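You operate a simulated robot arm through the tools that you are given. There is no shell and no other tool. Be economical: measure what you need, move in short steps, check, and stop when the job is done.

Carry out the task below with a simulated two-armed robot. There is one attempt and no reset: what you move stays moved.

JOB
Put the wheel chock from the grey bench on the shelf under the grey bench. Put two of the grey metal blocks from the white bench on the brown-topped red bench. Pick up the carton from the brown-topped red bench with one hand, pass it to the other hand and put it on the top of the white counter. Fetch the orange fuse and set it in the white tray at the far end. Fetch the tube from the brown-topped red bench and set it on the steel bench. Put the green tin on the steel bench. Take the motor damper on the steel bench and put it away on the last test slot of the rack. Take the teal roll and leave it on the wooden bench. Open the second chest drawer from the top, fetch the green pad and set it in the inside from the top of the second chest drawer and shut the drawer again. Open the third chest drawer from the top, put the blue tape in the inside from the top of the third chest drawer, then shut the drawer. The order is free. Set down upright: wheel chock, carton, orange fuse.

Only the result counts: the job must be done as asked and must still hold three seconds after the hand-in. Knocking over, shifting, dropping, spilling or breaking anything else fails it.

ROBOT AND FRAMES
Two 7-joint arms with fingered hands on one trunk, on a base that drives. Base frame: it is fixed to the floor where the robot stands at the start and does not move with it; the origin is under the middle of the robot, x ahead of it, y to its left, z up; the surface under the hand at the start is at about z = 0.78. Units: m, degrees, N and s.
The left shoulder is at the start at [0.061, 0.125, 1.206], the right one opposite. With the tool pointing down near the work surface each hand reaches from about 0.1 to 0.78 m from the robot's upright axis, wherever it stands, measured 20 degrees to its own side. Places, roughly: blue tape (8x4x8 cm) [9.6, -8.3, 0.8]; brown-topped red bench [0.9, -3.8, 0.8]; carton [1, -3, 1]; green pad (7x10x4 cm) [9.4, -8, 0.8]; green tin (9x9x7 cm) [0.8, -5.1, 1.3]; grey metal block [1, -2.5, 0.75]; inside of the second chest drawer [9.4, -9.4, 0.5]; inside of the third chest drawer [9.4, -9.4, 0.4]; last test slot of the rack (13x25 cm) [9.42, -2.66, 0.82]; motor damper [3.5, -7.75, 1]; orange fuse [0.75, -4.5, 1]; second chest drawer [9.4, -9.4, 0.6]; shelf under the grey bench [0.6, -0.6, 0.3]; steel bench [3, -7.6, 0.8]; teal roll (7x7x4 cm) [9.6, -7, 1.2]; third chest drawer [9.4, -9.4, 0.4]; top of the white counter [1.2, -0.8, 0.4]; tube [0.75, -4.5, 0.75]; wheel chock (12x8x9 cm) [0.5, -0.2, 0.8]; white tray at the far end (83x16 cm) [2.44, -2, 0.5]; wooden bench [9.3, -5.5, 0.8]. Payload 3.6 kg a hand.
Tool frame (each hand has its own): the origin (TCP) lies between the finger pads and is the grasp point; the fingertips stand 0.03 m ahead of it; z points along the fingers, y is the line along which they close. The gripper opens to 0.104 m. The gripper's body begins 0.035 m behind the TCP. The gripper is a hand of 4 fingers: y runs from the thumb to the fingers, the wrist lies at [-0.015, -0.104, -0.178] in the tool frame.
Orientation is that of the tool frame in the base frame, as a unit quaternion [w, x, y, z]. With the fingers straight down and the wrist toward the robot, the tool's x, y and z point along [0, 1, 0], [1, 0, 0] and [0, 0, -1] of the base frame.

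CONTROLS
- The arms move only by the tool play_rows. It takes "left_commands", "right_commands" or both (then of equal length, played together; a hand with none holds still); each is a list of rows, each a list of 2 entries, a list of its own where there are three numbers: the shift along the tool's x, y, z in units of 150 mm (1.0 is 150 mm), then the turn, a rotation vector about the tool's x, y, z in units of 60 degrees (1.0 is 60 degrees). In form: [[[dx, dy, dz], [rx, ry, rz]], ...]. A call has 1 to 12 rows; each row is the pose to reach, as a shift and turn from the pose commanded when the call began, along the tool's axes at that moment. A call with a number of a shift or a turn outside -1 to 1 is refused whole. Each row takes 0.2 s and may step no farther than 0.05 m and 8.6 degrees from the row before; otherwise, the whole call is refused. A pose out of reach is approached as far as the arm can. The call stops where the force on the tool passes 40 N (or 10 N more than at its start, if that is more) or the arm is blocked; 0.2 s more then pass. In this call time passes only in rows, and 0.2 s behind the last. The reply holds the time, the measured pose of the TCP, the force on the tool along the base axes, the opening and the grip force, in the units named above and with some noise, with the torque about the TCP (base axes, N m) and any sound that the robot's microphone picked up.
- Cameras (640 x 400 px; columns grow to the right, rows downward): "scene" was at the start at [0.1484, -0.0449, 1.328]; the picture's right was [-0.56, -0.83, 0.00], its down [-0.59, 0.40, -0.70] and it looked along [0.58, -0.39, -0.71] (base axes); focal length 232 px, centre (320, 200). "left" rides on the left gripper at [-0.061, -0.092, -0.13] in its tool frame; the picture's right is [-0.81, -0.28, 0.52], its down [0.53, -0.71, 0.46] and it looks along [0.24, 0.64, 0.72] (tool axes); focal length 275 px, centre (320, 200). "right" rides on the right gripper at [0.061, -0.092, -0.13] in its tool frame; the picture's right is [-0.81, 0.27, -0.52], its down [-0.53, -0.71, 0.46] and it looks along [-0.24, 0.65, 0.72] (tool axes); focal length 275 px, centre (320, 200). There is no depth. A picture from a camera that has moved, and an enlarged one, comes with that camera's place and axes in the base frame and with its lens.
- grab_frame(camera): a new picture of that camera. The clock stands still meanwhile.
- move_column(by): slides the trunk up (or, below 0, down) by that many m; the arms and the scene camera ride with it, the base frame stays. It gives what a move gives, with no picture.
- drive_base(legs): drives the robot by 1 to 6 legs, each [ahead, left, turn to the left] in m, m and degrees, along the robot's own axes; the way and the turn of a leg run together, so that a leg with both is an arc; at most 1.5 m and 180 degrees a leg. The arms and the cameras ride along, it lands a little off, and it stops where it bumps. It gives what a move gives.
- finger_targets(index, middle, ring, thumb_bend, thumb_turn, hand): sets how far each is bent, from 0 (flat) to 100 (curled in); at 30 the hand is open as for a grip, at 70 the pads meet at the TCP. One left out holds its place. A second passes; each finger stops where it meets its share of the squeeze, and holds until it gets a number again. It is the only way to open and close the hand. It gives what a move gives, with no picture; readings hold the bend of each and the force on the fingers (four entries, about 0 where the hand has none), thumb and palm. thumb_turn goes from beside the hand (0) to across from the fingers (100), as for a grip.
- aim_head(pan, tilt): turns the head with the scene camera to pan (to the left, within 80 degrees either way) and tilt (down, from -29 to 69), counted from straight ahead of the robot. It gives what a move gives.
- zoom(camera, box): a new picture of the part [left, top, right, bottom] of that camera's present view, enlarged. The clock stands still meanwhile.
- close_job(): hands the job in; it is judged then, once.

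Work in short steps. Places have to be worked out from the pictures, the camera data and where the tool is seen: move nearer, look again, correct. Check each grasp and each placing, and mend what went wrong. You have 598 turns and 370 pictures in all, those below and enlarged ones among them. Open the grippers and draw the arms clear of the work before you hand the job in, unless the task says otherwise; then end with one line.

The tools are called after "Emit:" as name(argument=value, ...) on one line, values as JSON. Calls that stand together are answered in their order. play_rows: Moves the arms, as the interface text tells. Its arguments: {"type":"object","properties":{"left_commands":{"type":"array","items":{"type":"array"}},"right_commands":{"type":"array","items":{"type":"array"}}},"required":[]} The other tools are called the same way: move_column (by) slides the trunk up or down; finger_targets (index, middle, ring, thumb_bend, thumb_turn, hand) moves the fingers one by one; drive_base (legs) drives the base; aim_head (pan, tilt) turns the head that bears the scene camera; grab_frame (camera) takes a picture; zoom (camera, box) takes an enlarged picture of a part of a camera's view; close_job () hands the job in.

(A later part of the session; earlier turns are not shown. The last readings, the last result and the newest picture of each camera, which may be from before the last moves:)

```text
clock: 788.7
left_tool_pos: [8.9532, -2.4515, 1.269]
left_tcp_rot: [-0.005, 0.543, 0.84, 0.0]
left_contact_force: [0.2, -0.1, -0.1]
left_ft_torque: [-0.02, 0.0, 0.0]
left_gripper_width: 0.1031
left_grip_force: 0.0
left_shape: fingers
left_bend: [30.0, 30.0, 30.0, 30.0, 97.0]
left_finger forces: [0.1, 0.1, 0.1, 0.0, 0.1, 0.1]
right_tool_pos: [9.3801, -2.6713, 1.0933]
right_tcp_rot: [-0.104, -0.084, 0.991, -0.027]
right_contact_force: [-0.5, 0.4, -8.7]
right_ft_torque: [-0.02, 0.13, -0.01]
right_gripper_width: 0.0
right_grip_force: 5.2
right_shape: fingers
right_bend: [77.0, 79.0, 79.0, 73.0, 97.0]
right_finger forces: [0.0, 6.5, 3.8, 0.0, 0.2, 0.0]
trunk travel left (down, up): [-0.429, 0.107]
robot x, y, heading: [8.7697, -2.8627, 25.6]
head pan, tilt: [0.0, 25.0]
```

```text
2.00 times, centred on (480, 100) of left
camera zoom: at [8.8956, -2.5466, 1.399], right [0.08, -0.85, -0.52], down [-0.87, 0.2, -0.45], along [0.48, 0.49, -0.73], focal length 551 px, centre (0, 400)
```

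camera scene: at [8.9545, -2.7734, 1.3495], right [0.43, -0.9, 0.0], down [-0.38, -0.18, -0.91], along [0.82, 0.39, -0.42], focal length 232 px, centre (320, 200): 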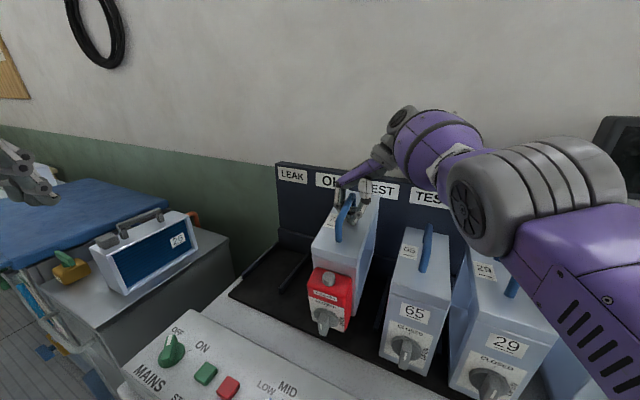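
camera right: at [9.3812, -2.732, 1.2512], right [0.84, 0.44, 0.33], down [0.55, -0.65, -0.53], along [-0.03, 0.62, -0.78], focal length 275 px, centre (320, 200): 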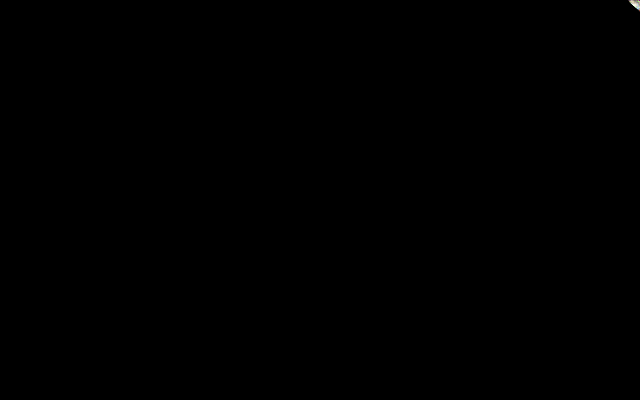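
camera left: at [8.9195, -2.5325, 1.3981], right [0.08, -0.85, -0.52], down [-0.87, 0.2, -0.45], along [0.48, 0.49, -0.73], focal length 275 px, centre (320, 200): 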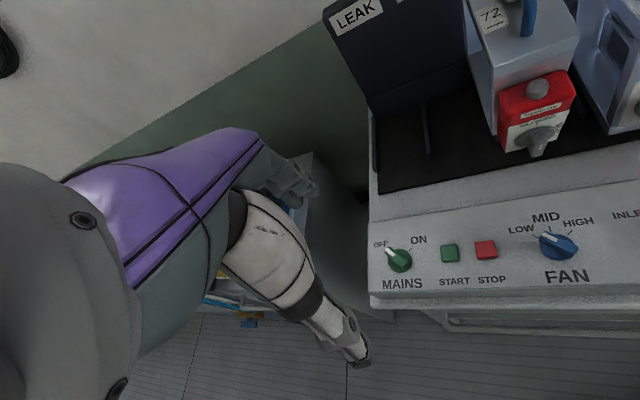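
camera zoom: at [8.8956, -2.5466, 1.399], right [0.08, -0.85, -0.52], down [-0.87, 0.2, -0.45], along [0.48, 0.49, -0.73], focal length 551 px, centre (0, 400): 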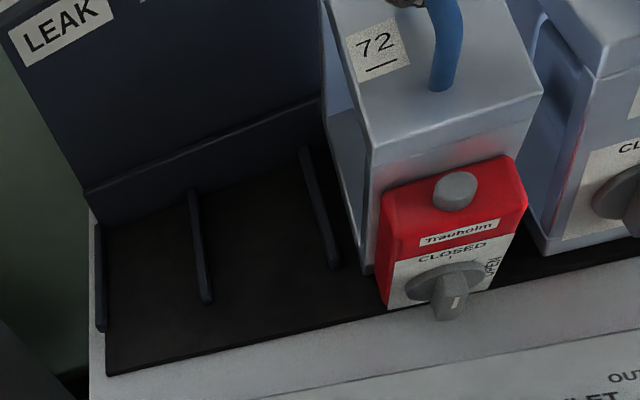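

It is starting to touch. Lower another 1.5 cm in small steps.

Emit:
play_rows(right_commands=[[[-0.01, 0.0, 0.03], [0, 0, 0]], [[-0.015, 0.0, 0.06], [0, 0, 0]], [[-0.025, 0.0, 0.1], [0, 0, 0]]])

Emit:
zoom(camera="scene", box=[240, 120, 520, 370])

Emit:
zoom(camera="left", box=[320, 0, 640, 200])

```text
clock: 789.5
left_tool_pos: [8.9537, -2.4515, 1.2692]
left_tcp_rot: [-0.004, 0.543, 0.84, -0.001]
left_contact_force: [0.4, 0.4, -0.5]
left_ft_torque: [0.03, -0.02, -0.01]
left_gripper_width: 0.1029
left_grip_force: 0.1
left_shape: fingers
left_bend: [30.0, 30.0, 30.0, 30.0, 97.0]
left_finger forces: [0.0, 0.0, 0.1, 0.1, 0.0, 0.0]
right_tool_pos: [9.3813, -2.671, 1.0751]
right_tcp_rot: [-0.105, -0.084, 0.991, -0.029]
right_contact_force: [1.2, 1.7, -7.7]
right_ft_torque: [-0.1, 0.09, 0.03]
right_gripper_width: 0.0
right_grip_force: 3.2
right_shape: fingers
right_bend: [77.0, 79.0, 80.0, 73.0, 97.0]
right_finger forces: [0.4, 4.7, 2.1, 0.1, 0.0, 0.1]
trunk travel left (down, up): [-0.429, 0.107]
robot x, y, heading: [8.7737, -2.8657, 25.3]
head pan, tilt: [0.0, 25.0]
```

```text
1.60 times, centred on (380, 245) of scene
camera zoom: at [8.9307, -2.7873, 1.3497], right [0.43, -0.9, 0.0], down [-0.38, -0.18, -0.91], along [0.82, 0.39, -0.42], focal length 371 px, centre (224, 128)
```

zoom: 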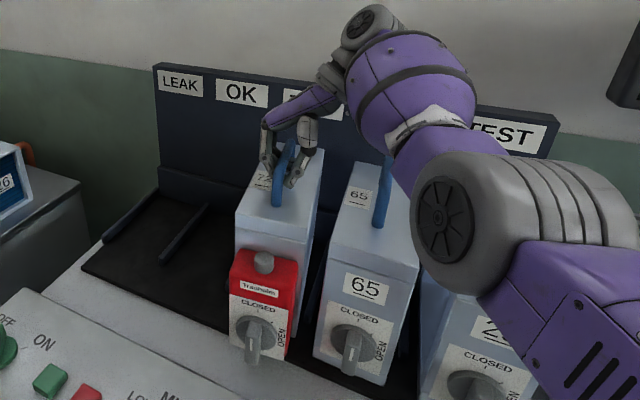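

```text
2.00 times, centred on (480, 100) of left
camera zoom: at [8.8959, -2.5465, 1.3988], right [0.08, -0.85, -0.52], down [-0.87, 0.2, -0.45], along [0.48, 0.49, -0.73], focal length 551 px, centre (0, 400)
```

zoom: 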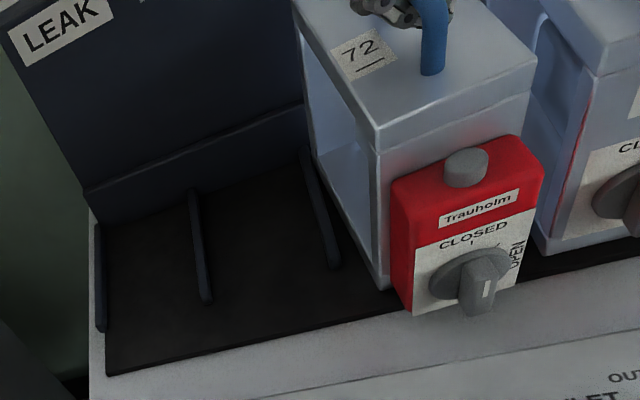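

The damper is yawed ~+9° with its rear near the divider. Lift 2 cm, rotate the hand back 8°, and lower again.

Emit:
play_rows(right_commands=[[[0.03, 0, -0.13], [0, 0, 0]], [[0.03, 0, -0.15], [0, 0, 0.07]], [[0.03, 0, -0.15], [0, 0, 0.14]]])

Emit:
zoom(camera="left", box=[320, 0, 640, 200])

```text
clock: 790.3
left_tool_pos: [8.953, -2.4525, 1.2691]
left_tcp_rot: [-0.005, 0.543, 0.84, -0.001]
left_contact_force: [0.8, 0.2, 0.3]
left_ft_torque: [-0.01, -0.04, 0.0]
left_gripper_width: 0.103
left_grip_force: 0.1
left_shape: fingers
left_bend: [30.0, 30.0, 30.0, 30.0, 97.0]
left_finger forces: [0.0, 0.0, 0.0, 0.1, 0.1, 0.0]
right_tool_pos: [9.3821, -2.6707, 1.1003]
right_tcp_rot: [-0.103, -0.01, 0.994, -0.035]
right_contact_force: [0.1, 0.3, -12.4]
right_ft_torque: [-0.06, 0.16, -0.04]
right_gripper_width: 0.0
right_grip_force: 5.9
right_shape: fingers
right_bend: [77.0, 79.0, 80.0, 73.0, 97.0]
right_finger forces: [1.8, 7.3, 3.1, 0.0, 0.0, 0.0]
trunk travel left (down, up): [-0.429, 0.107]
robot x, y, heading: [8.7687, -2.8643, 25.3]
head pan, tilt: [0.0, 25.0]
```

```text
2.00 times, centred on (480, 100) of left
camera zoom: at [8.8959, -2.5465, 1.3989], right [0.08, -0.85, -0.52], down [-0.87, 0.2, -0.45], along [0.48, 0.49, -0.73], focal length 551 px, centre (0, 400)
```

zoom: 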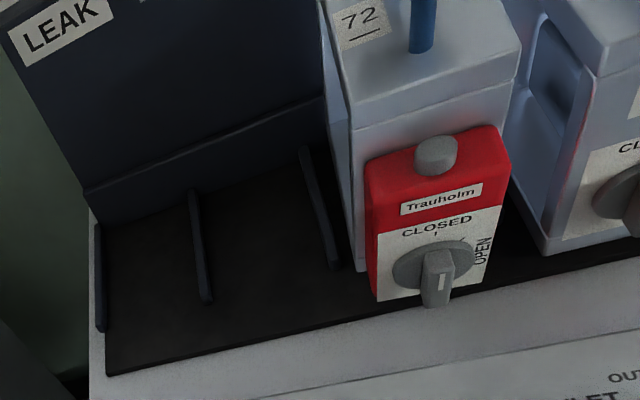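

Now it's parallel. Pull it 2 cm toward me (away from the ledge), then lower.

Emit:
play_rows(right_commands=[[[0.07, -0.025, 0.015], [0, 0, 0]], [[0.131, -0.05, 0.031], [0, 0, 0]], [[0.11, -0.043, 0.13], [0, 0, 0]], [[0.095, -0.04, 0.2], [0, 0, 0]], [[0.085, -0.036, 0.25], [0, 0, 0]]])

Emit:
zoom(camera="left", box=[320, 0, 640, 200])

```text
clock: 791.5
left_tool_pos: [8.9511, -2.4527, 1.2692]
left_tcp_rot: [-0.004, 0.543, 0.84, 0.0]
left_contact_force: [0.2, -1.0, -0.9]
left_ft_torque: [-0.02, -0.01, -0.04]
left_gripper_width: 0.1031
left_grip_force: 0.0
left_shape: fingers
left_bend: [30.0, 30.0, 30.0, 30.0, 97.0]
left_finger forces: [0.1, 0.0, 0.0, 0.0, 0.1, 0.0]
right_tool_pos: [9.3613, -2.6789, 1.0683]
right_tcp_rot: [-0.101, -0.011, 0.994, -0.035]
right_contact_force: [0.2, 1.1, 0.4]
right_ft_torque: [-0.03, -0.01, 0.03]
right_gripper_width: 0.0
right_grip_force: 0.7
right_shape: fingers
right_bend: [77.0, 80.0, 80.0, 73.0, 97.0]
right_finger forces: [0.0, 0.1, 0.3, 0.1, 0.1, 0.0]
trunk travel left (down, up): [-0.429, 0.107]
robot x, y, heading: [8.7706, -2.8647, 25.4]
head pan, tilt: [0.0, 25.0]
```

```text
2.00 times, centred on (480, 100) of left
camera zoom: at [8.8947, -2.5469, 1.3993], right [0.08, -0.85, -0.52], down [-0.87, 0.2, -0.45], along [0.48, 0.49, -0.72], focal length 551 px, centre (0, 400)
```

zoom: 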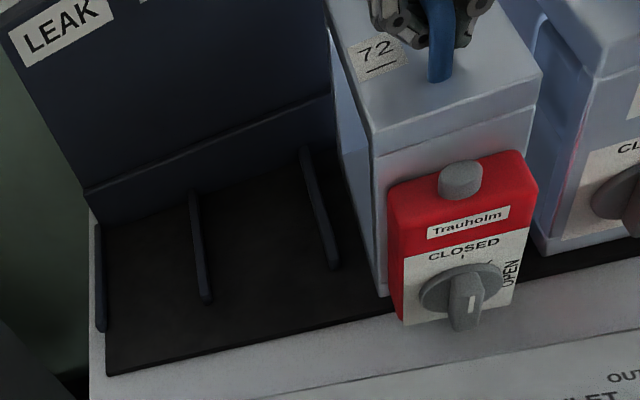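

The damper stands free in the slot (zero load), level and close to its neighbours' position. Open the hand and withdraw upward.

Emit:
finger_targets(hand="right", index=42, middle=42, ring=42, thumb_bend=42)

Emit:
play_rows(right_commands=[[[0.03, -0.01, -0.15], [0, 0, 0]], [[0.07, -0.02, -0.35], [0, 0, 0]], [[0.11, -0.03, -0.55], [0, 0, 0]], [[0.15, -0.05, -0.75], [0, 0, 0]]])

Emit:
drive_base(legs=[[-0.1, 0, 0]])

Emit:
zoom(camera="scene", box=[240, 120, 520, 370])

```text
clock: 792.5
left_tool_pos: [8.9513, -2.4529, 1.2697]
left_tcp_rot: [-0.003, 0.543, 0.84, 0.001]
left_contact_force: [0.0, -0.4, 0.1]
left_ft_torque: [0.01, 0.0, 0.04]
left_gripper_width: 0.103
left_grip_force: 0.1
left_shape: fingers
left_bend: [30.0, 30.0, 30.0, 30.0, 97.0]
left_finger forces: [0.1, 0.0, 0.0, 0.0, 0.0, 0.0]
right_tool_pos: [9.3601, -2.6807, 1.0698]
right_tcp_rot: [-0.099, -0.012, 0.994, -0.033]
right_contact_force: [3.1, -3.9, 21.6]
right_ft_torque: [0.76, -0.5, -0.16]
right_gripper_width: 0.0726
right_grip_force: 11.2
right_shape: fingers
right_bend: [42.0, 43.0, 43.0, 42.0, 97.0]
right_finger forces: [0.1, 8.9, 12.8, 0.1, 0.0, 0.0]
trunk travel left (down, up): [-0.429, 0.107]
robot x, y, heading: [8.7724, -2.8653, 25.5]
head pan, tilt: [0.0, 25.0]
```

```text
clock: 793.5
left_tool_pos: [8.9526, -2.4513, 1.2695]
left_tcp_rot: [-0.005, 0.543, 0.84, 0.0]
left_contact_force: [-0.7, -0.3, 0.3]
left_ft_torque: [-0.02, 0.02, -0.01]
left_gripper_width: 0.1028
left_grip_force: 0.1
left_shape: fingers
left_bend: [30.0, 30.0, 30.0, 30.0, 97.0]
left_finger forces: [0.0, 0.0, 0.1, 0.1, 0.0, 0.0]
right_tool_pos: [9.3615, -2.6773, 1.183]
right_tcp_rot: [-0.101, -0.011, 0.994, -0.035]
right_contact_force: [-0.1, -0.1, 0.0]
right_ft_torque: [0.01, -0.01, -0.01]
right_gripper_width: 0.0724
right_grip_force: 0.0
right_shape: fingers
right_bend: [42.0, 42.0, 42.0, 42.0, 97.0]
right_finger forces: [0.1, 0.0, 0.0, 0.0, 0.0, 0.0]
trunk travel left (down, up): [-0.429, 0.107]
robot x, y, heading: [8.7721, -2.8641, 25.7]
head pan, tilt: [0.0, 25.0]
```

```text
clock: 794.7
left_tool_pos: [8.8625, -2.4944, 1.2695]
left_tcp_rot: [-0.004, 0.543, 0.84, 0.0]
left_contact_force: [-0.3, 0.7, -0.4]
left_ft_torque: [0.02, -0.01, 0.0]
left_gripper_width: 0.1028
left_grip_force: 0.1
left_shape: fingers
left_bend: [30.0, 30.0, 30.0, 30.0, 97.0]
left_finger forces: [0.0, 0.0, 0.0, 0.0, 0.0, 0.0]
right_tool_pos: [9.2718, -2.7199, 1.1832]
right_tcp_rot: [-0.101, -0.012, 0.994, -0.035]
right_contact_force: [0.2, -0.3, -0.4]
right_ft_torque: [-0.02, -0.06, -0.01]
right_gripper_width: 0.0725
right_grip_force: 0.0
right_shape: fingers
right_bend: [42.0, 42.0, 42.0, 42.0, 97.0]
right_finger forces: [0.0, 0.1, 0.0, 0.0, 0.0, 0.0]
trunk travel left (down, up): [-0.429, 0.107]
robot x, y, heading: [8.6824, -2.9068, 25.7]
head pan, tilt: [0.0, 25.0]
```

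```text
1.60 times, centred on (380, 245) of scene
camera zoom: at [8.8406, -2.8303, 1.3499], right [0.43, -0.9, 0.0], down [-0.38, -0.18, -0.91], along [0.82, 0.39, -0.42], focal length 371 px, centre (224, 128)
```

zoom: 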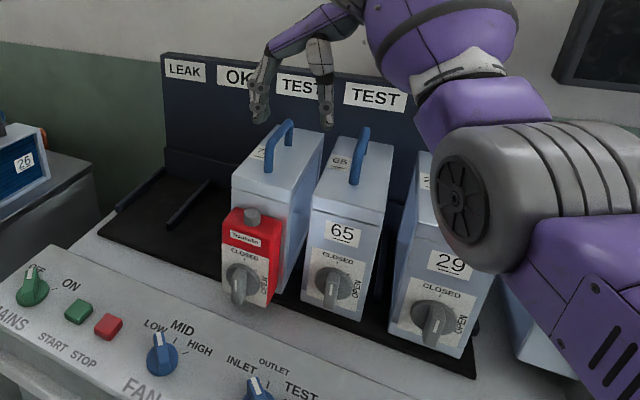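

The damper now stands level in the slot like its neighbours. Retreat, square up, restore the right hand, and head to the teal roll.

Emit:
move_column(by=0.1)

Emit:
drive_base(legs=[[-0.42, 0, 0], [0, 0, -25.7]])

Emit:
play_rows(right_commands=[[[0, -0.05, 0.05], [0, 0, 0.14]], [[0, -0.1, 0.1], [0, 0, 0.28]], [[0, -0.15, 0.15], [0, 0, 0.42]], [[0, -0.2, 0.2], [0, 0, 0.56]], [[0, -0.25, 0.25], [0, 0, 0.7]], [[0, -0.3, 0.3], [0, 0, 0.84]], [[0, -0.35, 0.35], [0, 0, 0.95]]])

Emit:
drive_base(legs=[[-0.05, -1.3, 0], [0, -1.4, 0], [0, -1.2, 0]])

Emit:
aim_head(pan=0, tilt=15)

Emit:
grab_frame(camera="scene")

```text
clock: 796.0
left_tool_pos: [8.8643, -2.4939, 1.3691]
left_tcp_rot: [-0.005, 0.543, 0.839, 0.0]
left_contact_force: [-0.9, 0.3, 0.2]
left_ft_torque: [0.01, 0.02, -0.01]
left_gripper_width: 0.1027
left_grip_force: 0.1
left_shape: fingers
left_bend: [30.0, 30.0, 30.0, 30.0, 97.0]
left_finger forces: [0.0, 0.0, 0.0, 0.1, 0.1, 0.1]
right_tool_pos: [9.2424, -2.7346, 1.3734]
right_tcp_rot: [-0.031, -0.013, 0.999, -0.003]
right_contact_force: [-0.3, 0.0, -0.9]
right_ft_torque: [-0.01, 0.0, 0.05]
right_gripper_width: 0.0723
right_grip_force: 0.1
right_shape: fingers
right_bend: [42.0, 42.0, 42.0, 42.0, 97.0]
right_finger forces: [0.1, 0.0, 0.0, 0.1, 0.0, 0.1]
trunk travel left (down, up): [-0.529, 0.007]
robot x, y, heading: [8.6797, -2.9076, 25.4]
head pan, tilt: [0.0, 25.0]
```

```text
clock: 799.8
left_tool_pos: [8.6516, -2.7889, 1.3688]
left_tcp_rot: [-0.004, 0.715, 0.699, 0.001]
left_contact_force: [0.9, -0.2, -0.2]
left_ft_torque: [0.0, 0.01, 0.02]
left_gripper_width: 0.103
left_grip_force: 0.1
left_shape: fingers
left_bend: [30.0, 30.0, 30.0, 30.0, 97.0]
left_finger forces: [0.1, 0.0, 0.0, 0.1, 0.1, 0.0]
right_tool_pos: [8.889, -3.1702, 1.3745]
right_tcp_rot: [-0.03, 0.208, 0.978, 0.004]
right_contact_force: [-0.3, 0.5, 0.1]
right_ft_torque: [0.01, -0.01, 0.0]
right_gripper_width: 0.0724
right_grip_force: 0.1
right_shape: fingers
right_bend: [42.0, 42.0, 42.0, 42.0, 97.0]
right_finger forces: [0.1, 0.0, 0.0, 0.0, 0.0, 0.1]
trunk travel left (down, up): [-0.529, 0.007]
robot x, y, heading: [8.3117, -3.0846, -0.2]
head pan, tilt: [0.0, 25.0]
```

```text
clock: 801.4
left_tool_pos: [8.6527, -2.7898, 1.368]
left_tcp_rot: [-0.005, 0.715, 0.699, 0.001]
left_contact_force: [0.5, -0.8, -0.1]
left_ft_torque: [0.0, 0.0, 0.01]
left_gripper_width: 0.103
left_grip_force: 0.0
left_shape: fingers
left_bend: [30.0, 30.0, 30.0, 30.0, 97.0]
left_finger forces: [0.0, 0.1, 0.0, 0.0, 0.0, 0.0]
right_tool_pos: [8.8658, -3.2168, 1.3227]
right_tcp_rot: [-0.029, 0.651, 0.759, -0.01]
right_contact_force: [0.3, -0.7, -0.6]
right_ft_torque: [-0.02, 0.0, 0.02]
right_gripper_width: 0.0724
right_grip_force: 0.0
right_shape: fingers
right_bend: [42.0, 42.0, 42.0, 42.0, 97.0]
right_finger forces: [0.0, 0.1, 0.1, 0.1, 0.0, 0.0]
trunk travel left (down, up): [-0.529, 0.007]
robot x, y, heading: [8.3113, -3.0803, 0.0]
head pan, tilt: [0.0, 25.0]
```

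```text
clock: 835.9
left_tool_pos: [8.6273, -6.7362, 1.3689]
left_tcp_rot: [-0.004, 0.711, 0.703, 0.001]
left_contact_force: [-0.9, -0.2, 0.6]
left_ft_torque: [0.01, -0.03, 0.06]
left_gripper_width: 0.1028
left_grip_force: 0.1
left_shape: fingers
left_bend: [30.0, 30.0, 30.0, 30.0, 97.0]
left_finger forces: [0.0, 0.1, 0.1, 0.0, 0.0, 0.0]
right_tool_pos: [8.8448, -7.1609, 1.3231]
right_tcp_rot: [-0.029, 0.645, 0.764, -0.011]
right_contact_force: [-0.1, 0.3, -0.1]
right_ft_torque: [-0.01, -0.01, 0.0]
right_gripper_width: 0.0724
right_grip_force: 0.0
right_shape: fingers
right_bend: [42.0, 42.0, 42.0, 42.0, 97.0]
right_finger forces: [0.0, 0.1, 0.1, 0.0, 0.1, 0.0]
trunk travel left (down, up): [-0.529, 0.007]
robot x, y, heading: [8.2904, -7.032, 0.7]
head pan, tilt: [0.0, 25.0]
```

```text
clock: 836.6
left_tool_pos: [8.6268, -6.7372, 1.3701]
left_tcp_rot: [-0.004, 0.71, 0.704, 0.001]
left_contact_force: [-1.1, -0.6, 0.0]
left_ft_torque: [-0.03, -0.02, 0.01]
left_gripper_width: 0.103
left_grip_force: 0.2
left_shape: fingers
left_bend: [30.0, 30.0, 30.0, 30.0, 97.0]
left_finger forces: [0.1, 0.1, 0.0, 0.0, 0.0, 0.0]
right_tool_pos: [8.8452, -7.1621, 1.3224]
right_tcp_rot: [-0.028, 0.645, 0.764, -0.011]
right_contact_force: [-0.1, 0.3, -0.4]
right_ft_torque: [0.05, -0.02, -0.06]
right_gripper_width: 0.0724
right_grip_force: 0.1
right_shape: fingers
right_bend: [42.0, 42.0, 42.0, 42.0, 97.0]
right_finger forces: [0.0, 0.0, 0.1, 0.0, 0.0, 0.0]
trunk travel left (down, up): [-0.529, 0.007]
robot x, y, heading: [8.2881, -7.0324, 0.6]
head pan, tilt: [0.0, 15.0]
```

```text
117 pictures are left
camera scene: at [8.3917, -7.0333, 1.479], right [0.01, -1.0, 0.0], down [-0.26, 0.0, -0.97], along [0.97, 0.01, -0.26], focal length 232 px, centre (320, 200)
```

scene: 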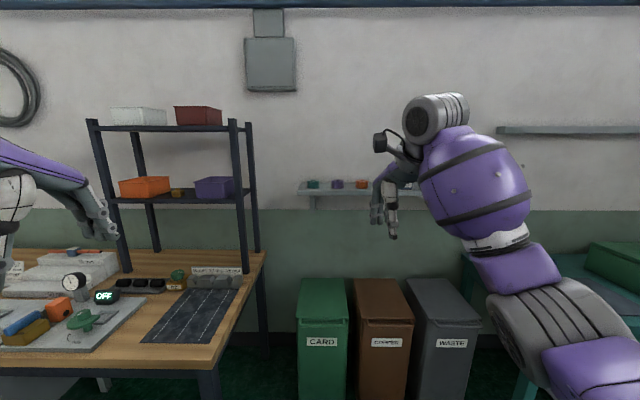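

The teal roll is on the wall shelf at ≈(9.7,-6.97,1.22). Retract the right hand, bring the left hand inward, drive to x≈8.95.

Emit:
play_rows(left_commands=[[[-0.2, 0.1, 0], [0, 0, 0]], [[-0.45, 0.2, 0], [0, 0, 0]], [[-0.7, 0.3, 0], [0, 0, 0]], [[-0.95, 0.4, 0], [0, 0, 0]]], right_commands=[[[-0.1, -0.2, 0], [0, 0, 0]], [[-0.2, -0.45, 0], [0, 0, 0]], [[-0.3, -0.7, 0], [0, 0, 0]], [[-0.4, -0.95, 0], [0, 0, 0]]])

Emit:
drive_base(legs=[[0.62, 0, -0.6]])

Emit:
grab_frame(camera="left")

```text
clock: 837.6
left_tool_pos: [8.6846, -6.8838, 1.3687]
left_tcp_rot: [-0.004, 0.711, 0.703, 0.002]
left_contact_force: [0.2, -0.9, -0.2]
left_ft_torque: [-0.01, 0.0, 0.0]
left_gripper_width: 0.1027
left_grip_force: 0.1
left_shape: fingers
left_bend: [30.0, 30.0, 30.0, 30.0, 97.0]
left_finger forces: [0.1, 0.0, 0.0, 0.0, 0.1, 0.0]
right_tool_pos: [8.7124, -7.2469, 1.3274]
right_tcp_rot: [-0.028, 0.646, 0.763, -0.01]
right_contact_force: [-0.3, -0.2, -0.1]
right_ft_torque: [0.04, -0.01, -0.01]
right_gripper_width: 0.0725
right_grip_force: 0.2
right_shape: fingers
right_bend: [42.0, 42.0, 42.0, 42.0, 97.0]
right_finger forces: [0.0, 0.0, 0.1, 0.1, 0.1, 0.0]
trunk travel left (down, up): [-0.529, 0.007]
robot x, y, heading: [8.2892, -7.0372, 0.8]
head pan, tilt: [0.0, 15.0]
```

```text
clock: 841.1
left_tool_pos: [9.3074, -6.8733, 1.3679]
left_tcp_rot: [-0.003, 0.711, 0.703, 0.001]
left_contact_force: [0.0, -0.3, -0.4]
left_ft_torque: [0.04, -0.02, 0.01]
left_gripper_width: 0.1028
left_grip_force: 0.1
left_shape: fingers
left_bend: [30.0, 30.0, 30.0, 30.0, 97.0]
left_finger forces: [0.1, 0.0, 0.0, 0.2, 0.1, 0.0]
right_tool_pos: [9.3356, -7.2352, 1.3288]
right_tcp_rot: [-0.028, 0.645, 0.764, -0.01]
right_contact_force: [-0.2, -0.2, 1.3]
right_ft_torque: [-0.02, -0.01, 0.02]
right_gripper_width: 0.0727
right_grip_force: 0.0
right_shape: fingers
right_bend: [42.0, 42.0, 42.0, 42.0, 97.0]
right_finger forces: [0.1, 0.1, 0.0, 0.0, 0.0, 0.0]
trunk travel left (down, up): [-0.529, 0.007]
robot x, y, heading: [8.9128, -7.0284, 0.8]
head pan, tilt: [0.0, 15.0]
```

```text
116 pictures are left
camera left: at [9.2159, -6.9349, 1.4983], right [-0.29, -0.8, -0.52], down [-0.71, 0.54, -0.45], along [0.64, 0.24, -0.73], focal length 275 px, centre (320, 200)
```

left: 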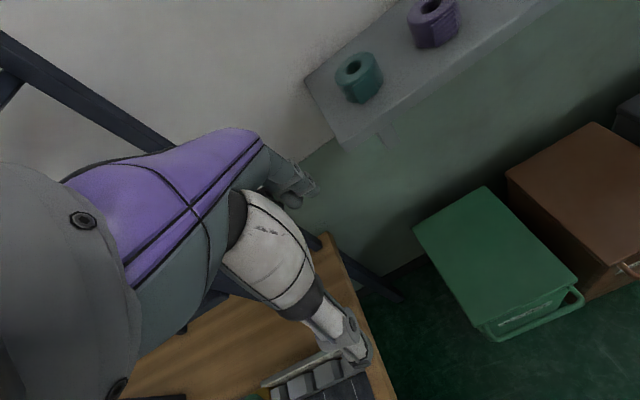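

Teal roll at ≈(9.573,-6.981), top ≈1.27. Move the left hand above it.

Emit:
play_rows(left_commands=[[[-0.15, 0.25, 0], [0, 0, 0]], [[-0.3, 0.5, 0], [0, 0, 0]], [[-0.45, 0.75, 0], [0, 0, 0]], [[-0.6, 1.0, 0], [0, 0, 0]]])

Emit:
play_rows(left_commands=[[[-0.06, 0.25, 0], [0, 0, 0]], [[-0.1, 0.5, 0.05], [0, 0, 0]], [[-0.12, 0.75, 0.1], [0, 0, 0]]])

Emit:
grab_frame(camera="left")

```text
clock: 842.1
left_tool_pos: [9.4567, -6.9654, 1.3638]
left_tcp_rot: [-0.006, 0.711, 0.704, 0.002]
left_contact_force: [0.0, 0.0, 0.5]
left_ft_torque: [-0.02, 0.0, -0.03]
left_gripper_width: 0.1027
left_grip_force: 0.0
left_shape: fingers
left_bend: [30.0, 30.0, 30.0, 30.0, 97.0]
left_finger forces: [0.0, 0.1, 0.0, 0.0, 0.0, 0.1]
right_tool_pos: [9.3363, -7.2379, 1.3274]
right_tcp_rot: [-0.028, 0.645, 0.764, -0.01]
right_contact_force: [0.2, 1.1, 1.1]
right_ft_torque: [0.03, 0.03, -0.02]
right_gripper_width: 0.0726
right_grip_force: 0.0
right_shape: fingers
right_bend: [42.0, 42.0, 42.0, 42.0, 97.0]
right_finger forces: [0.0, 0.0, 0.0, 0.0, 0.1, 0.1]
trunk travel left (down, up): [-0.529, 0.007]
robot x, y, heading: [8.9139, -7.0249, 0.9]
head pan, tilt: [0.0, 15.0]
```

```text
clock: 842.9
left_tool_pos: [9.5651, -6.9837, 1.3501]
left_tcp_rot: [-0.003, 0.712, 0.702, 0.004]
left_contact_force: [0.7, -0.9, 0.1]
left_ft_torque: [0.01, 0.0, 0.03]
left_gripper_width: 0.103
left_grip_force: 0.0
left_shape: fingers
left_bend: [30.0, 30.0, 30.0, 30.0, 97.0]
left_finger forces: [0.1, 0.0, 0.1, 0.1, 0.0, 0.0]
left hand out of reach, approached as far as the arm can: row 3
right_tool_pos: [9.3352, -7.2368, 1.3281]
right_tcp_rot: [-0.028, 0.644, 0.764, -0.01]
right_contact_force: [0.0, 0.3, 0.2]
right_ft_torque: [0.03, -0.02, -0.02]
right_gripper_width: 0.0726
right_grip_force: 0.0
right_shape: fingers
right_bend: [42.0, 42.0, 42.0, 42.0, 97.0]
right_finger forces: [0.1, 0.1, 0.0, 0.0, 0.0, 0.0]
trunk travel left (down, up): [-0.529, 0.007]
robot x, y, heading: [8.9103, -7.0239, 0.8]
head pan, tilt: [0.0, 15.0]
```

```text
115 pictures are left
camera left: at [9.4727, -7.0465, 1.4799], right [-0.29, -0.8, -0.53], down [-0.71, 0.55, -0.45], along [0.65, 0.24, -0.72], focal length 275 px, centre (320, 200)
```

left: 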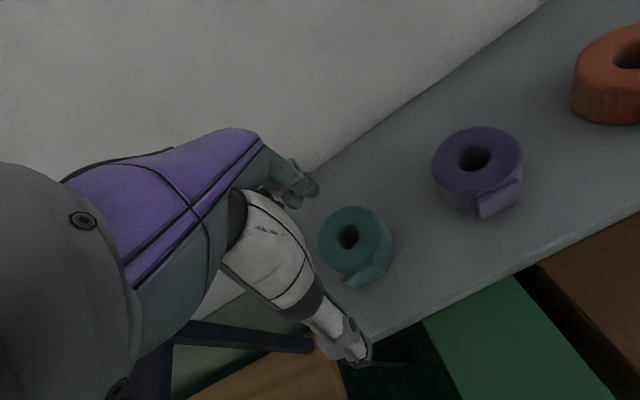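

Refined: roll top ≈1.252 at (9.618,-6.983). Drive 6 cm closer and descend onto it.

Emit:
drive_base(legs=[[0.055, 0, -0.8]])

Emit:
grab_frame(camera="left")

```text
clock: 843.9
left_tool_pos: [9.6199, -6.9916, 1.3501]
left_tcp_rot: [-0.003, 0.717, 0.697, 0.002]
left_contact_force: [0.1, -0.2, 0.0]
left_ft_torque: [0.01, 0.0, -0.01]
left_gripper_width: 0.1031
left_grip_force: 0.0
left_shape: fingers
left_bend: [30.0, 30.0, 30.0, 30.0, 97.0]
left_finger forces: [0.0, 0.0, 0.0, 0.1, 0.0, 0.0]
right_tool_pos: [9.3862, -7.2438, 1.3292]
right_tcp_rot: [-0.028, 0.651, 0.759, -0.01]
right_contact_force: [0.9, 0.2, 0.4]
right_ft_torque: [0.03, -0.01, -0.01]
right_gripper_width: 0.0726
right_grip_force: 0.0
right_shape: fingers
right_bend: [42.0, 42.0, 42.0, 42.0, 97.0]
right_finger forces: [0.0, 0.0, 0.0, 0.1, 0.1, 0.0]
trunk travel left (down, up): [-0.529, 0.007]
robot x, y, heading: [8.9644, -7.0268, 0.0]
head pan, tilt: [0.0, 15.0]
```

```text
114 pictures are left
camera left: at [9.5268, -7.0523, 1.4802], right [-0.3, -0.8, -0.52], down [-0.7, 0.56, -0.45], along [0.65, 0.23, -0.72], focal length 275 px, centre (320, 200)
```

left: 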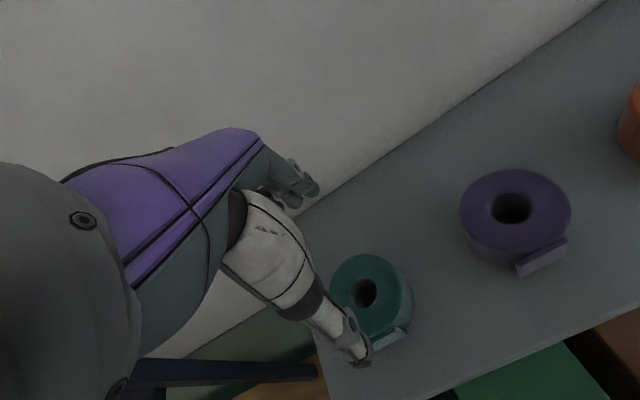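

Centred. Descend to z≈1.253 and close.

Emit:
play_rows(left_commands=[[[0.04, -0.02, 0.2], [0, 0, 0]], [[0.04, -0.02, 0.4], [0, 0, 0]], [[0.04, -0.02, 0.64], [0, 0, 0]]])

Emit:
finger_targets(hand="left", index=70, middle=70, ring=70, thumb_bend=70)

```text
clock: 844.7
left_tool_pos: [9.6164, -6.9836, 1.256]
left_tcp_rot: [-0.003, 0.716, 0.698, 0.001]
left_contact_force: [-0.3, 0.8, 0.1]
left_ft_torque: [-0.01, -0.02, 0.03]
left_gripper_width: 0.1031
left_grip_force: 0.0
left_shape: fingers
left_bend: [30.0, 30.0, 30.0, 30.0, 97.0]
left_finger forces: [0.1, 0.0, 0.0, 0.0, 0.0, 0.0]
right_tool_pos: [9.3871, -7.2411, 1.3276]
right_tcp_rot: [-0.028, 0.651, 0.759, -0.01]
right_contact_force: [-0.3, 0.2, -0.4]
right_ft_torque: [0.01, 0.01, 0.01]
right_gripper_width: 0.0725
right_grip_force: 0.0
right_shape: fingers
right_bend: [42.0, 42.0, 42.0, 42.0, 97.0]
right_finger forces: [0.1, 0.0, 0.0, 0.1, 0.0, 0.0]
trunk travel left (down, up): [-0.529, 0.007]
robot x, y, heading: [8.9676, -7.0262, 0.1]
head pan, tilt: [0.0, 15.0]
```

```text
clock: 845.7
left_tool_pos: [9.6164, -6.9832, 1.2567]
left_tcp_rot: [-0.004, 0.716, 0.698, 0.002]
left_contact_force: [1.9, -0.3, 6.6]
left_ft_torque: [0.12, -0.3, -0.03]
left_gripper_width: 0.0621
left_grip_force: 29.8
left_shape: fingers
left_bend: [47.0, 53.0, 61.0, 50.0, 94.0]
left_finger forces: [13.7, 10.8, 6.7, 0.1, 28.8, 0.0]
right_tool_pos: [9.387, -7.2432, 1.3283]
right_tcp_rot: [-0.028, 0.651, 0.759, -0.01]
right_contact_force: [0.0, 0.2, 0.4]
right_ft_torque: [0.01, -0.02, -0.04]
right_gripper_width: 0.0724
right_grip_force: 0.1
right_shape: fingers
right_bend: [42.0, 42.0, 42.0, 42.0, 97.0]
right_finger forces: [0.1, 0.0, 0.1, 0.0, 0.0, 0.0]
trunk travel left (down, up): [-0.529, 0.007]
robot x, y, heading: [8.9651, -7.028, -0.0]
head pan, tilt: [0.0, 15.0]
```

Roll gripped. Lift, back away, and look at the wooden bench's right end for a free spot.

Emit:
play_rows(left_commands=[[[0, 0, -0.2], [0, 0, 0]], [[0, 0, -0.45], [0, 0, 0]], [[0, -0.2, -0.6], [0, 0, 0]], [[0, -0.5, -0.6], [0, 0, 0]], [[0, -0.8, -0.6], [0, 0, 0]]])

Emit:
drive_base(legs=[[-0.45, 0, 0], [0, 0.45, 0]])

Emit:
aim_head(pan=10, tilt=40)

Emit:
grab_frame(camera="scene")

```text
clock: 846.9
left_tool_pos: [9.4937, -6.9793, 1.3436]
left_tcp_rot: [-0.004, 0.715, 0.699, 0.001]
left_contact_force: [-0.1, -0.8, -1.5]
left_ft_torque: [-0.01, -0.04, 0.0]
left_gripper_width: 0.0616
left_grip_force: 28.5
left_shape: fingers
left_bend: [47.0, 54.0, 62.0, 50.0, 94.0]
left_finger forces: [12.6, 8.7, 6.6, 0.1, 28.8, 0.0]
right_tool_pos: [9.385, -7.2408, 1.3303]
right_tcp_rot: [-0.028, 0.651, 0.759, -0.011]
right_contact_force: [0.1, 0.5, -0.2]
right_ft_torque: [-0.03, 0.02, -0.05]
right_gripper_width: 0.0726
right_grip_force: 0.1
right_shape: fingers
right_bend: [42.0, 42.0, 42.0, 42.0, 97.0]
right_finger forces: [0.0, 0.1, 0.0, 0.0, 0.0, 0.0]
trunk travel left (down, up): [-0.529, 0.007]
robot x, y, heading: [8.9684, -7.0256, 0.0]
head pan, tilt: [0.0, 15.0]
```

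```text
clock: 853.6
left_tool_pos: [9.0495, -6.5357, 1.3439]
left_tcp_rot: [-0.003, 0.716, 0.698, 0.001]
left_contact_force: [0.5, -0.1, -0.9]
left_ft_torque: [-0.03, -0.04, 0.02]
left_gripper_width: 0.0619
left_grip_force: 28.6
left_shape: fingers
left_bend: [47.0, 54.0, 62.0, 50.0, 94.0]
left_finger forces: [12.7, 8.7, 6.6, 0.1, 28.6, 0.1]
right_tool_pos: [8.9414, -6.7984, 1.3281]
right_tcp_rot: [-0.028, 0.65, 0.759, -0.011]
right_contact_force: [0.7, 0.2, -0.4]
right_ft_torque: [0.02, 0.01, 0.03]
right_gripper_width: 0.0724
right_grip_force: 0.1
right_shape: fingers
right_bend: [42.0, 42.0, 42.0, 42.0, 97.0]
right_finger forces: [0.0, 0.0, 0.1, 0.0, 0.0, 0.1]
trunk travel left (down, up): [-0.529, 0.007]
robot x, y, heading: [8.5234, -6.582, -0.3]
head pan, tilt: [0.0, 15.0]
```

```text
clock: 854.5
left_tool_pos: [9.0501, -6.5365, 1.3442]
left_tcp_rot: [-0.004, 0.716, 0.698, 0.003]
left_contact_force: [-0.7, -0.2, 0.1]
left_ft_torque: [-0.01, 0.04, 0.01]
left_gripper_width: 0.0617
left_grip_force: 28.2
left_shape: fingers
left_bend: [47.0, 54.0, 62.0, 50.0, 94.0]
left_finger forces: [12.7, 8.6, 6.6, 0.1, 28.5, 0.1]
right_tool_pos: [8.9422, -6.7976, 1.3285]
right_tcp_rot: [-0.028, 0.65, 0.759, -0.01]
right_contact_force: [-0.7, 0.7, 0.0]
right_ft_torque: [-0.02, -0.03, 0.01]
right_gripper_width: 0.0725
right_grip_force: 0.0
right_shape: fingers
right_bend: [42.0, 42.0, 42.0, 42.0, 97.0]
right_finger forces: [0.0, 0.0, 0.0, 0.1, 0.1, 0.0]
trunk travel left (down, up): [-0.529, 0.007]
robot x, y, heading: [8.5237, -6.5819, -0.1]
head pan, tilt: [10.0, 40.0]
```

```text
113 pictures are left
camera scene: at [8.6138, -6.5663, 1.4395], right [0.17, -0.99, 0.0], down [-0.63, -0.11, -0.77], along [0.76, 0.13, -0.64], focal length 232 px, centre (320, 200)
```

scene: 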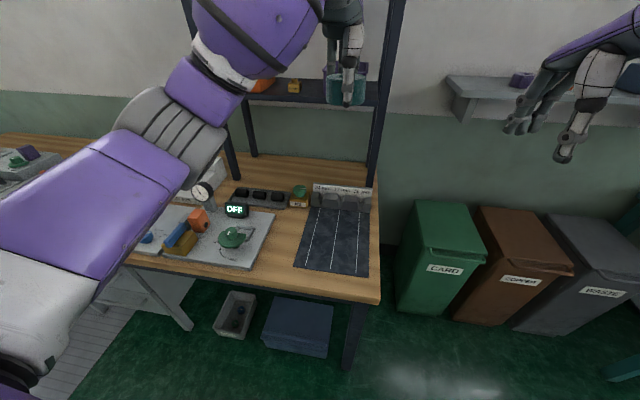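

A 10 cm wide free wood strip lies between the grey plate and black tray at ≈(9.07,-6.362). Strafe and lower toward it.

Emit:
drive_base(legs=[[0.02, 0.175, 0]])

Emit:
move_column(by=-0.35)

Emit:
grab_frame(camera="left")

```text
clock: 856.7
left_tool_pos: [9.0711, -6.3626, 1.344]
left_tcp_rot: [-0.004, 0.717, 0.697, 0.002]
left_contact_force: [0.1, -0.8, -1.1]
left_ft_torque: [-0.01, 0.03, -0.01]
left_gripper_width: 0.0618
left_grip_force: 28.3
left_shape: fingers
left_bend: [47.0, 54.0, 62.0, 50.0, 94.0]
left_finger forces: [12.7, 8.7, 6.5, 0.0, 28.6, 0.1]
right_tool_pos: [8.9626, -6.622, 1.3282]
right_tcp_rot: [-0.029, 0.652, 0.758, -0.01]
right_contact_force: [-0.2, -0.2, -0.4]
right_ft_torque: [-0.01, -0.03, -0.01]
right_gripper_width: 0.0723
right_grip_force: 0.0
right_shape: fingers
right_bend: [42.0, 42.0, 42.0, 42.0, 97.0]
right_finger forces: [0.0, 0.0, 0.1, 0.1, 0.0, 0.0]
trunk travel left (down, up): [-0.529, 0.007]
robot x, y, heading: [8.5436, -6.408, -0.2]
head pan, tilt: [10.0, 40.0]
```

```text
clock: 860.1
left_tool_pos: [9.0706, -6.3613, 0.9942]
left_tcp_rot: [-0.003, 0.717, 0.697, 0.001]
left_contact_force: [-0.3, -0.2, -1.0]
left_ft_torque: [0.0, -0.03, 0.0]
left_gripper_width: 0.0618
left_grip_force: 27.8
left_shape: fingers
left_bend: [47.0, 54.0, 62.0, 50.0, 94.0]
left_finger forces: [12.7, 8.7, 6.5, 0.0, 28.5, 0.0]
right_tool_pos: [8.9619, -6.6219, 0.978]
right_tcp_rot: [-0.027, 0.651, 0.758, -0.01]
right_contact_force: [0.0, -0.5, -0.5]
right_ft_torque: [0.01, 0.03, 0.03]
right_gripper_width: 0.0727
right_grip_force: 0.0
right_shape: fingers
right_bend: [42.0, 42.0, 42.0, 42.0, 97.0]
right_finger forces: [0.1, 0.0, 0.0, 0.0, 0.0, 0.0]
trunk travel left (down, up): [-0.179, 0.357]
robot x, y, heading: [8.5384, -6.4044, -0.6]
head pan, tilt: [10.0, 40.0]
```

```text
112 pictures are left
camera left: at [8.9777, -6.4223, 1.124], right [-0.3, -0.8, -0.52], down [-0.7, 0.56, -0.45], along [0.65, 0.23, -0.72], focal length 275 px, centre (320, 200)
```

left: 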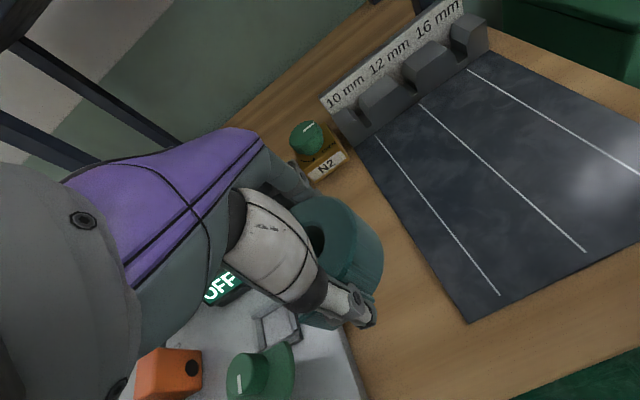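

The landing spot is clear wood with ~3 cm margins. Lower to contact.

Emit:
play_rows(left_commands=[[[0, 0, 0.3], [0, 0, 0]], [[0, 0, 0.6], [0, 0, 0]], [[0, 0, 0.85], [0, 0, 0]], [[0, 0, 0.93], [0, 0, 0]]])

Emit:
play_rows(left_commands=[[[0, 0, 0.04], [0, 0, 0]], [[0, 0, 0.08], [0, 0, 0]], [[0, 0, 0.11], [0, 0, 0]], [[0, 0, 0.14], [0, 0, 0]], [[0, 0, 0.17], [0, 0, 0]]])

```text
clock: 861.1
left_tool_pos: [9.068, -6.3621, 0.8543]
left_tcp_rot: [-0.004, 0.717, 0.697, 0.001]
left_contact_force: [0.5, 0.5, -2.2]
left_ft_torque: [0.03, 0.0, -0.01]
left_gripper_width: 0.0615
left_grip_force: 27.7
left_shape: fingers
left_bend: [47.0, 54.0, 62.0, 50.0, 94.0]
left_finger forces: [12.6, 8.7, 6.6, 0.0, 28.4, 0.0]
right_tool_pos: [8.9621, -6.6221, 0.978]
right_tcp_rot: [-0.028, 0.651, 0.758, -0.01]
right_contact_force: [0.1, -0.4, -0.2]
right_ft_torque: [-0.02, -0.04, 0.01]
right_gripper_width: 0.0725
right_grip_force: 0.0
right_shape: fingers
right_bend: [42.0, 42.0, 42.0, 42.0, 97.0]
right_finger forces: [0.0, 0.0, 0.0, 0.1, 0.1, 0.0]
trunk travel left (down, up): [-0.179, 0.357]
robot x, y, heading: [8.543, -6.4021, -0.3]
head pan, tilt: [10.0, 40.0]
```

```text
clock: 862.3
left_tool_pos: [9.0683, -6.3615, 0.8359]
left_tcp_rot: [0.003, 0.716, 0.699, 0.006]
left_contact_force: [8.5, -0.7, 27.5]
left_ft_torque: [0.28, -1.18, -0.09]
left_gripper_width: 0.0615
left_grip_force: 36.9
left_shape: fingers
left_bend: [47.0, 52.0, 61.0, 52.0, 94.0]
left_finger forces: [14.5, 25.2, 8.2, 0.0, 26.2, 0.0]
right_tool_pos: [8.9573, -6.622, 0.9811]
right_tcp_rot: [-0.027, 0.651, 0.758, -0.008]
right_contact_force: [-0.2, 0.8, -0.1]
right_ft_torque: [0.0, -0.02, -0.04]
right_gripper_width: 0.0724
right_grip_force: 0.0
right_shape: fingers
right_bend: [42.0, 42.0, 42.0, 42.0, 97.0]
right_finger forces: [0.1, 0.1, 0.1, 0.0, 0.1, 0.0]
trunk travel left (down, up): [-0.179, 0.357]
robot x, y, heading: [8.5411, -6.4068, -0.2]
head pan, tilt: [10.0, 40.0]
```

Contact. Release, lift and verify.

Emit:
play_rows(left_commands=[[[0, 0, -0.02], [0, 0, 0]]])

Emit:
finger_targets(hand="left", index=30, middle=30, ring=30, thumb_bend=30)

Emit:
play_rows(left_commands=[[[0, 0, -0.2], [0, 0, 0]], [[0, 0, -0.5], [0, 0, 0]], [[0, 0, -0.8], [0, 0, 0]], [[0, -0.2, -1.0], [0, 0, 0]]])

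Emit:
grab_frame(camera="left")

```text
clock: 862.7
left_tool_pos: [9.0685, -6.3603, 0.8362]
left_tcp_rot: [0.005, 0.714, 0.7, 0.005]
left_contact_force: [2.1, 0.3, 13.0]
left_ft_torque: [0.22, -0.45, -0.04]
left_gripper_width: 0.0617
left_grip_force: 33.2
left_shape: fingers
left_bend: [47.0, 53.0, 61.0, 52.0, 94.0]
left_finger forces: [12.7, 18.2, 7.3, 0.1, 28.6, 0.0]
right_tool_pos: [8.9582, -6.6233, 0.9799]
right_tcp_rot: [-0.027, 0.651, 0.759, -0.009]
right_contact_force: [-0.2, 0.1, 1.0]
right_ft_torque: [-0.03, -0.02, 0.01]
right_gripper_width: 0.0725
right_grip_force: 0.1
right_shape: fingers
right_bend: [42.0, 42.0, 42.0, 42.0, 97.0]
right_finger forces: [0.0, 0.1, 0.0, 0.0, 0.0, 0.0]
trunk travel left (down, up): [-0.179, 0.357]
robot x, y, heading: [8.5428, -6.4064, -0.4]
head pan, tilt: [10.0, 40.0]
stopped in row 1 (left hand): the force on the tool passed its limit at 43 N (the readings are from after the stop); the commanded pose is now the measured one
```

```text
clock: 863.7
left_tool_pos: [9.0667, -6.3602, 0.8347]
left_tcp_rot: [0.002, 0.715, 0.699, 0.004]
left_contact_force: [0.3, 0.5, -0.2]
left_ft_torque: [0.0, 0.0, -0.02]
left_gripper_width: 0.1025
left_grip_force: 0.0
left_shape: fingers
left_bend: [30.0, 30.0, 30.0, 30.0, 97.0]
left_finger forces: [0.0, 0.0, 0.2, 0.0, 0.0, 0.0]
right_tool_pos: [8.958, -6.6222, 0.9798]
right_tcp_rot: [-0.027, 0.651, 0.759, -0.008]
right_contact_force: [-0.5, -0.7, 0.0]
right_ft_torque: [0.02, 0.03, 0.05]
right_gripper_width: 0.0726
right_grip_force: 0.0
right_shape: fingers
right_bend: [42.0, 42.0, 42.0, 42.0, 97.0]
right_finger forces: [0.1, 0.0, 0.0, 0.0, 0.0, 0.0]
trunk travel left (down, up): [-0.179, 0.357]
robot x, y, heading: [8.5392, -6.4054, 0.1]
head pan, tilt: [10.0, 40.0]
```

```text
clock: 864.7
left_tool_pos: [9.0371, -6.3594, 0.9844]
left_tcp_rot: [0.001, 0.715, 0.699, 0.002]
left_contact_force: [-0.2, -0.1, -0.4]
left_ft_torque: [0.0, -0.02, -0.01]
left_gripper_width: 0.1031
left_grip_force: 0.1
left_shape: fingers
left_bend: [30.0, 30.0, 30.0, 30.0, 97.0]
left_finger forces: [0.0, 0.1, 0.0, 0.1, 0.1, 0.0]
right_tool_pos: [8.9607, -6.6232, 0.9781]
right_tcp_rot: [-0.028, 0.651, 0.758, -0.009]
right_contact_force: [-0.9, 0.1, -0.2]
right_ft_torque: [0.04, 0.01, -0.05]
right_gripper_width: 0.0726
right_grip_force: 0.1
right_shape: fingers
right_bend: [42.0, 42.0, 42.0, 42.0, 97.0]
right_finger forces: [0.0, 0.0, 0.0, 0.1, 0.1, 0.0]
trunk travel left (down, up): [-0.179, 0.357]
robot x, y, heading: [8.5381, -6.4067, -0.4]
head pan, tilt: [10.0, 40.0]
```

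```text
111 pictures are left
camera left: at [8.9444, -6.42, 1.1146], right [-0.29, -0.8, -0.52], down [-0.7, 0.55, -0.46], along [0.65, 0.23, -0.72], focal length 275 px, centre (320, 200)
```

left: 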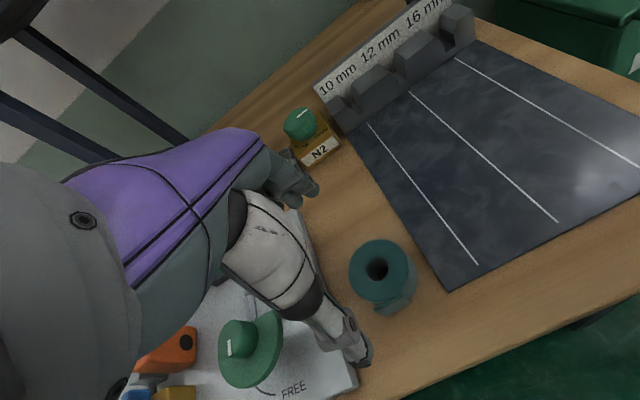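

Roll is on the wooden bench. Raise the trunk and go right to the bench with pad and tape (y≈-8.1).

Emit:
move_column(by=0.3)

Emit:
drive_base(legs=[[-0.15, 0, 0], [0, -1.4, 0], [0, -0.4, 0]])

Emit:
aim_head(pan=-15, tilt=25)

Emit:
grab_frame(camera="scene")

```text
clock: 867.7
left_tool_pos: [9.0408, -6.3594, 1.2818]
left_tcp_rot: [0.0, 0.715, 0.699, 0.003]
left_contact_force: [0.5, 0.2, 0.2]
left_ft_torque: [0.02, -0.01, 0.0]
left_gripper_width: 0.1031
left_grip_force: 0.1
left_shape: fingers
left_bend: [30.0, 30.0, 30.0, 30.0, 97.0]
left_finger forces: [0.0, 0.1, 0.1, 0.0, 0.0, 0.0]
right_tool_pos: [8.9619, -6.6213, 1.278]
right_tcp_rot: [-0.029, 0.651, 0.758, -0.01]
right_contact_force: [-0.2, -1.6, -0.3]
right_ft_torque: [-0.01, 0.0, -0.01]
right_gripper_width: 0.0725
right_grip_force: 0.1
right_shape: fingers
right_bend: [42.0, 42.0, 42.0, 42.0, 97.0]
right_finger forces: [0.1, 0.1, 0.0, 0.0, 0.1, 0.0]
trunk travel left (down, up): [-0.479, 0.057]
robot x, y, heading: [8.5387, -6.4051, -0.3]
head pan, tilt: [10.0, 40.0]
```

```text
clock: 884.8
left_tool_pos: [8.8654, -8.1663, 1.282]
left_tcp_rot: [0.001, 0.721, 0.693, 0.002]
left_contact_force: [-0.4, 0.7, -0.5]
left_ft_torque: [0.02, 0.0, -0.01]
left_gripper_width: 0.1029
left_grip_force: 0.0
left_shape: fingers
left_bend: [30.0, 30.0, 30.0, 30.0, 97.0]
left_finger forces: [0.0, 0.0, 0.1, 0.0, 0.0, 0.0]
right_tool_pos: [8.7845, -8.4275, 1.278]
right_tcp_rot: [-0.029, 0.657, 0.754, -0.008]
right_contact_force: [0.5, 0.4, -0.1]
right_ft_torque: [-0.03, 0.01, 0.0]
right_gripper_width: 0.0725
right_grip_force: 0.0
right_shape: fingers
right_bend: [42.0, 42.0, 42.0, 42.0, 97.0]
right_finger forces: [0.0, 0.0, 0.0, 0.0, 0.0, 0.0]
trunk travel left (down, up): [-0.479, 0.057]
robot x, y, heading: [8.369, -8.2054, -0.8]
head pan, tilt: [10.0, 40.0]
```

```text
clock: 885.7
left_tool_pos: [8.8667, -8.1652, 1.2823]
left_tcp_rot: [0.001, 0.721, 0.693, 0.003]
left_contact_force: [0.4, 0.7, -0.1]
left_ft_torque: [-0.02, -0.03, 0.01]
left_gripper_width: 0.103
left_grip_force: 0.0
left_shape: fingers
left_bend: [30.0, 30.0, 30.0, 30.0, 97.0]
left_finger forces: [0.0, 0.1, 0.1, 0.1, 0.1, 0.0]
right_tool_pos: [8.784, -8.4283, 1.278]
right_tcp_rot: [-0.028, 0.657, 0.753, -0.01]
right_contact_force: [0.5, 0.4, -0.2]
right_ft_torque: [0.01, 0.0, 0.0]
right_gripper_width: 0.0727
right_grip_force: 0.0
right_shape: fingers
right_bend: [42.0, 42.0, 42.0, 42.0, 97.0]
right_finger forces: [0.0, 0.1, 0.0, 0.0, 0.0, 0.1]
trunk travel left (down, up): [-0.479, 0.057]
robot x, y, heading: [8.3673, -8.2024, -1.1]
head pan, tilt: [-15.0, 25.0]
```

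```text
110 pictures are left
camera scene: at [8.5128, -8.2316, 1.4084], right [-0.27, -0.96, 0.0], down [-0.41, 0.12, -0.91], along [0.87, -0.25, -0.42], focal length 232 px, centre (320, 200)
```

scene: 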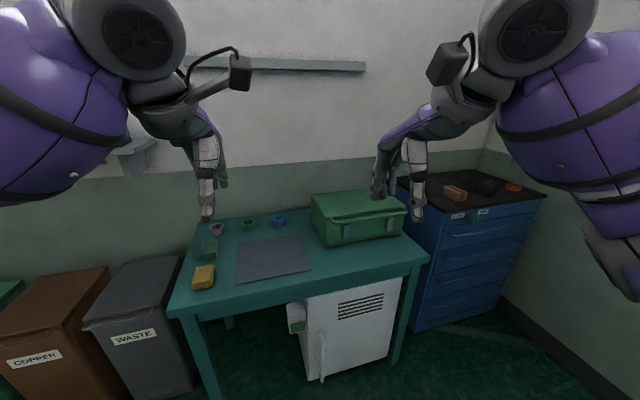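

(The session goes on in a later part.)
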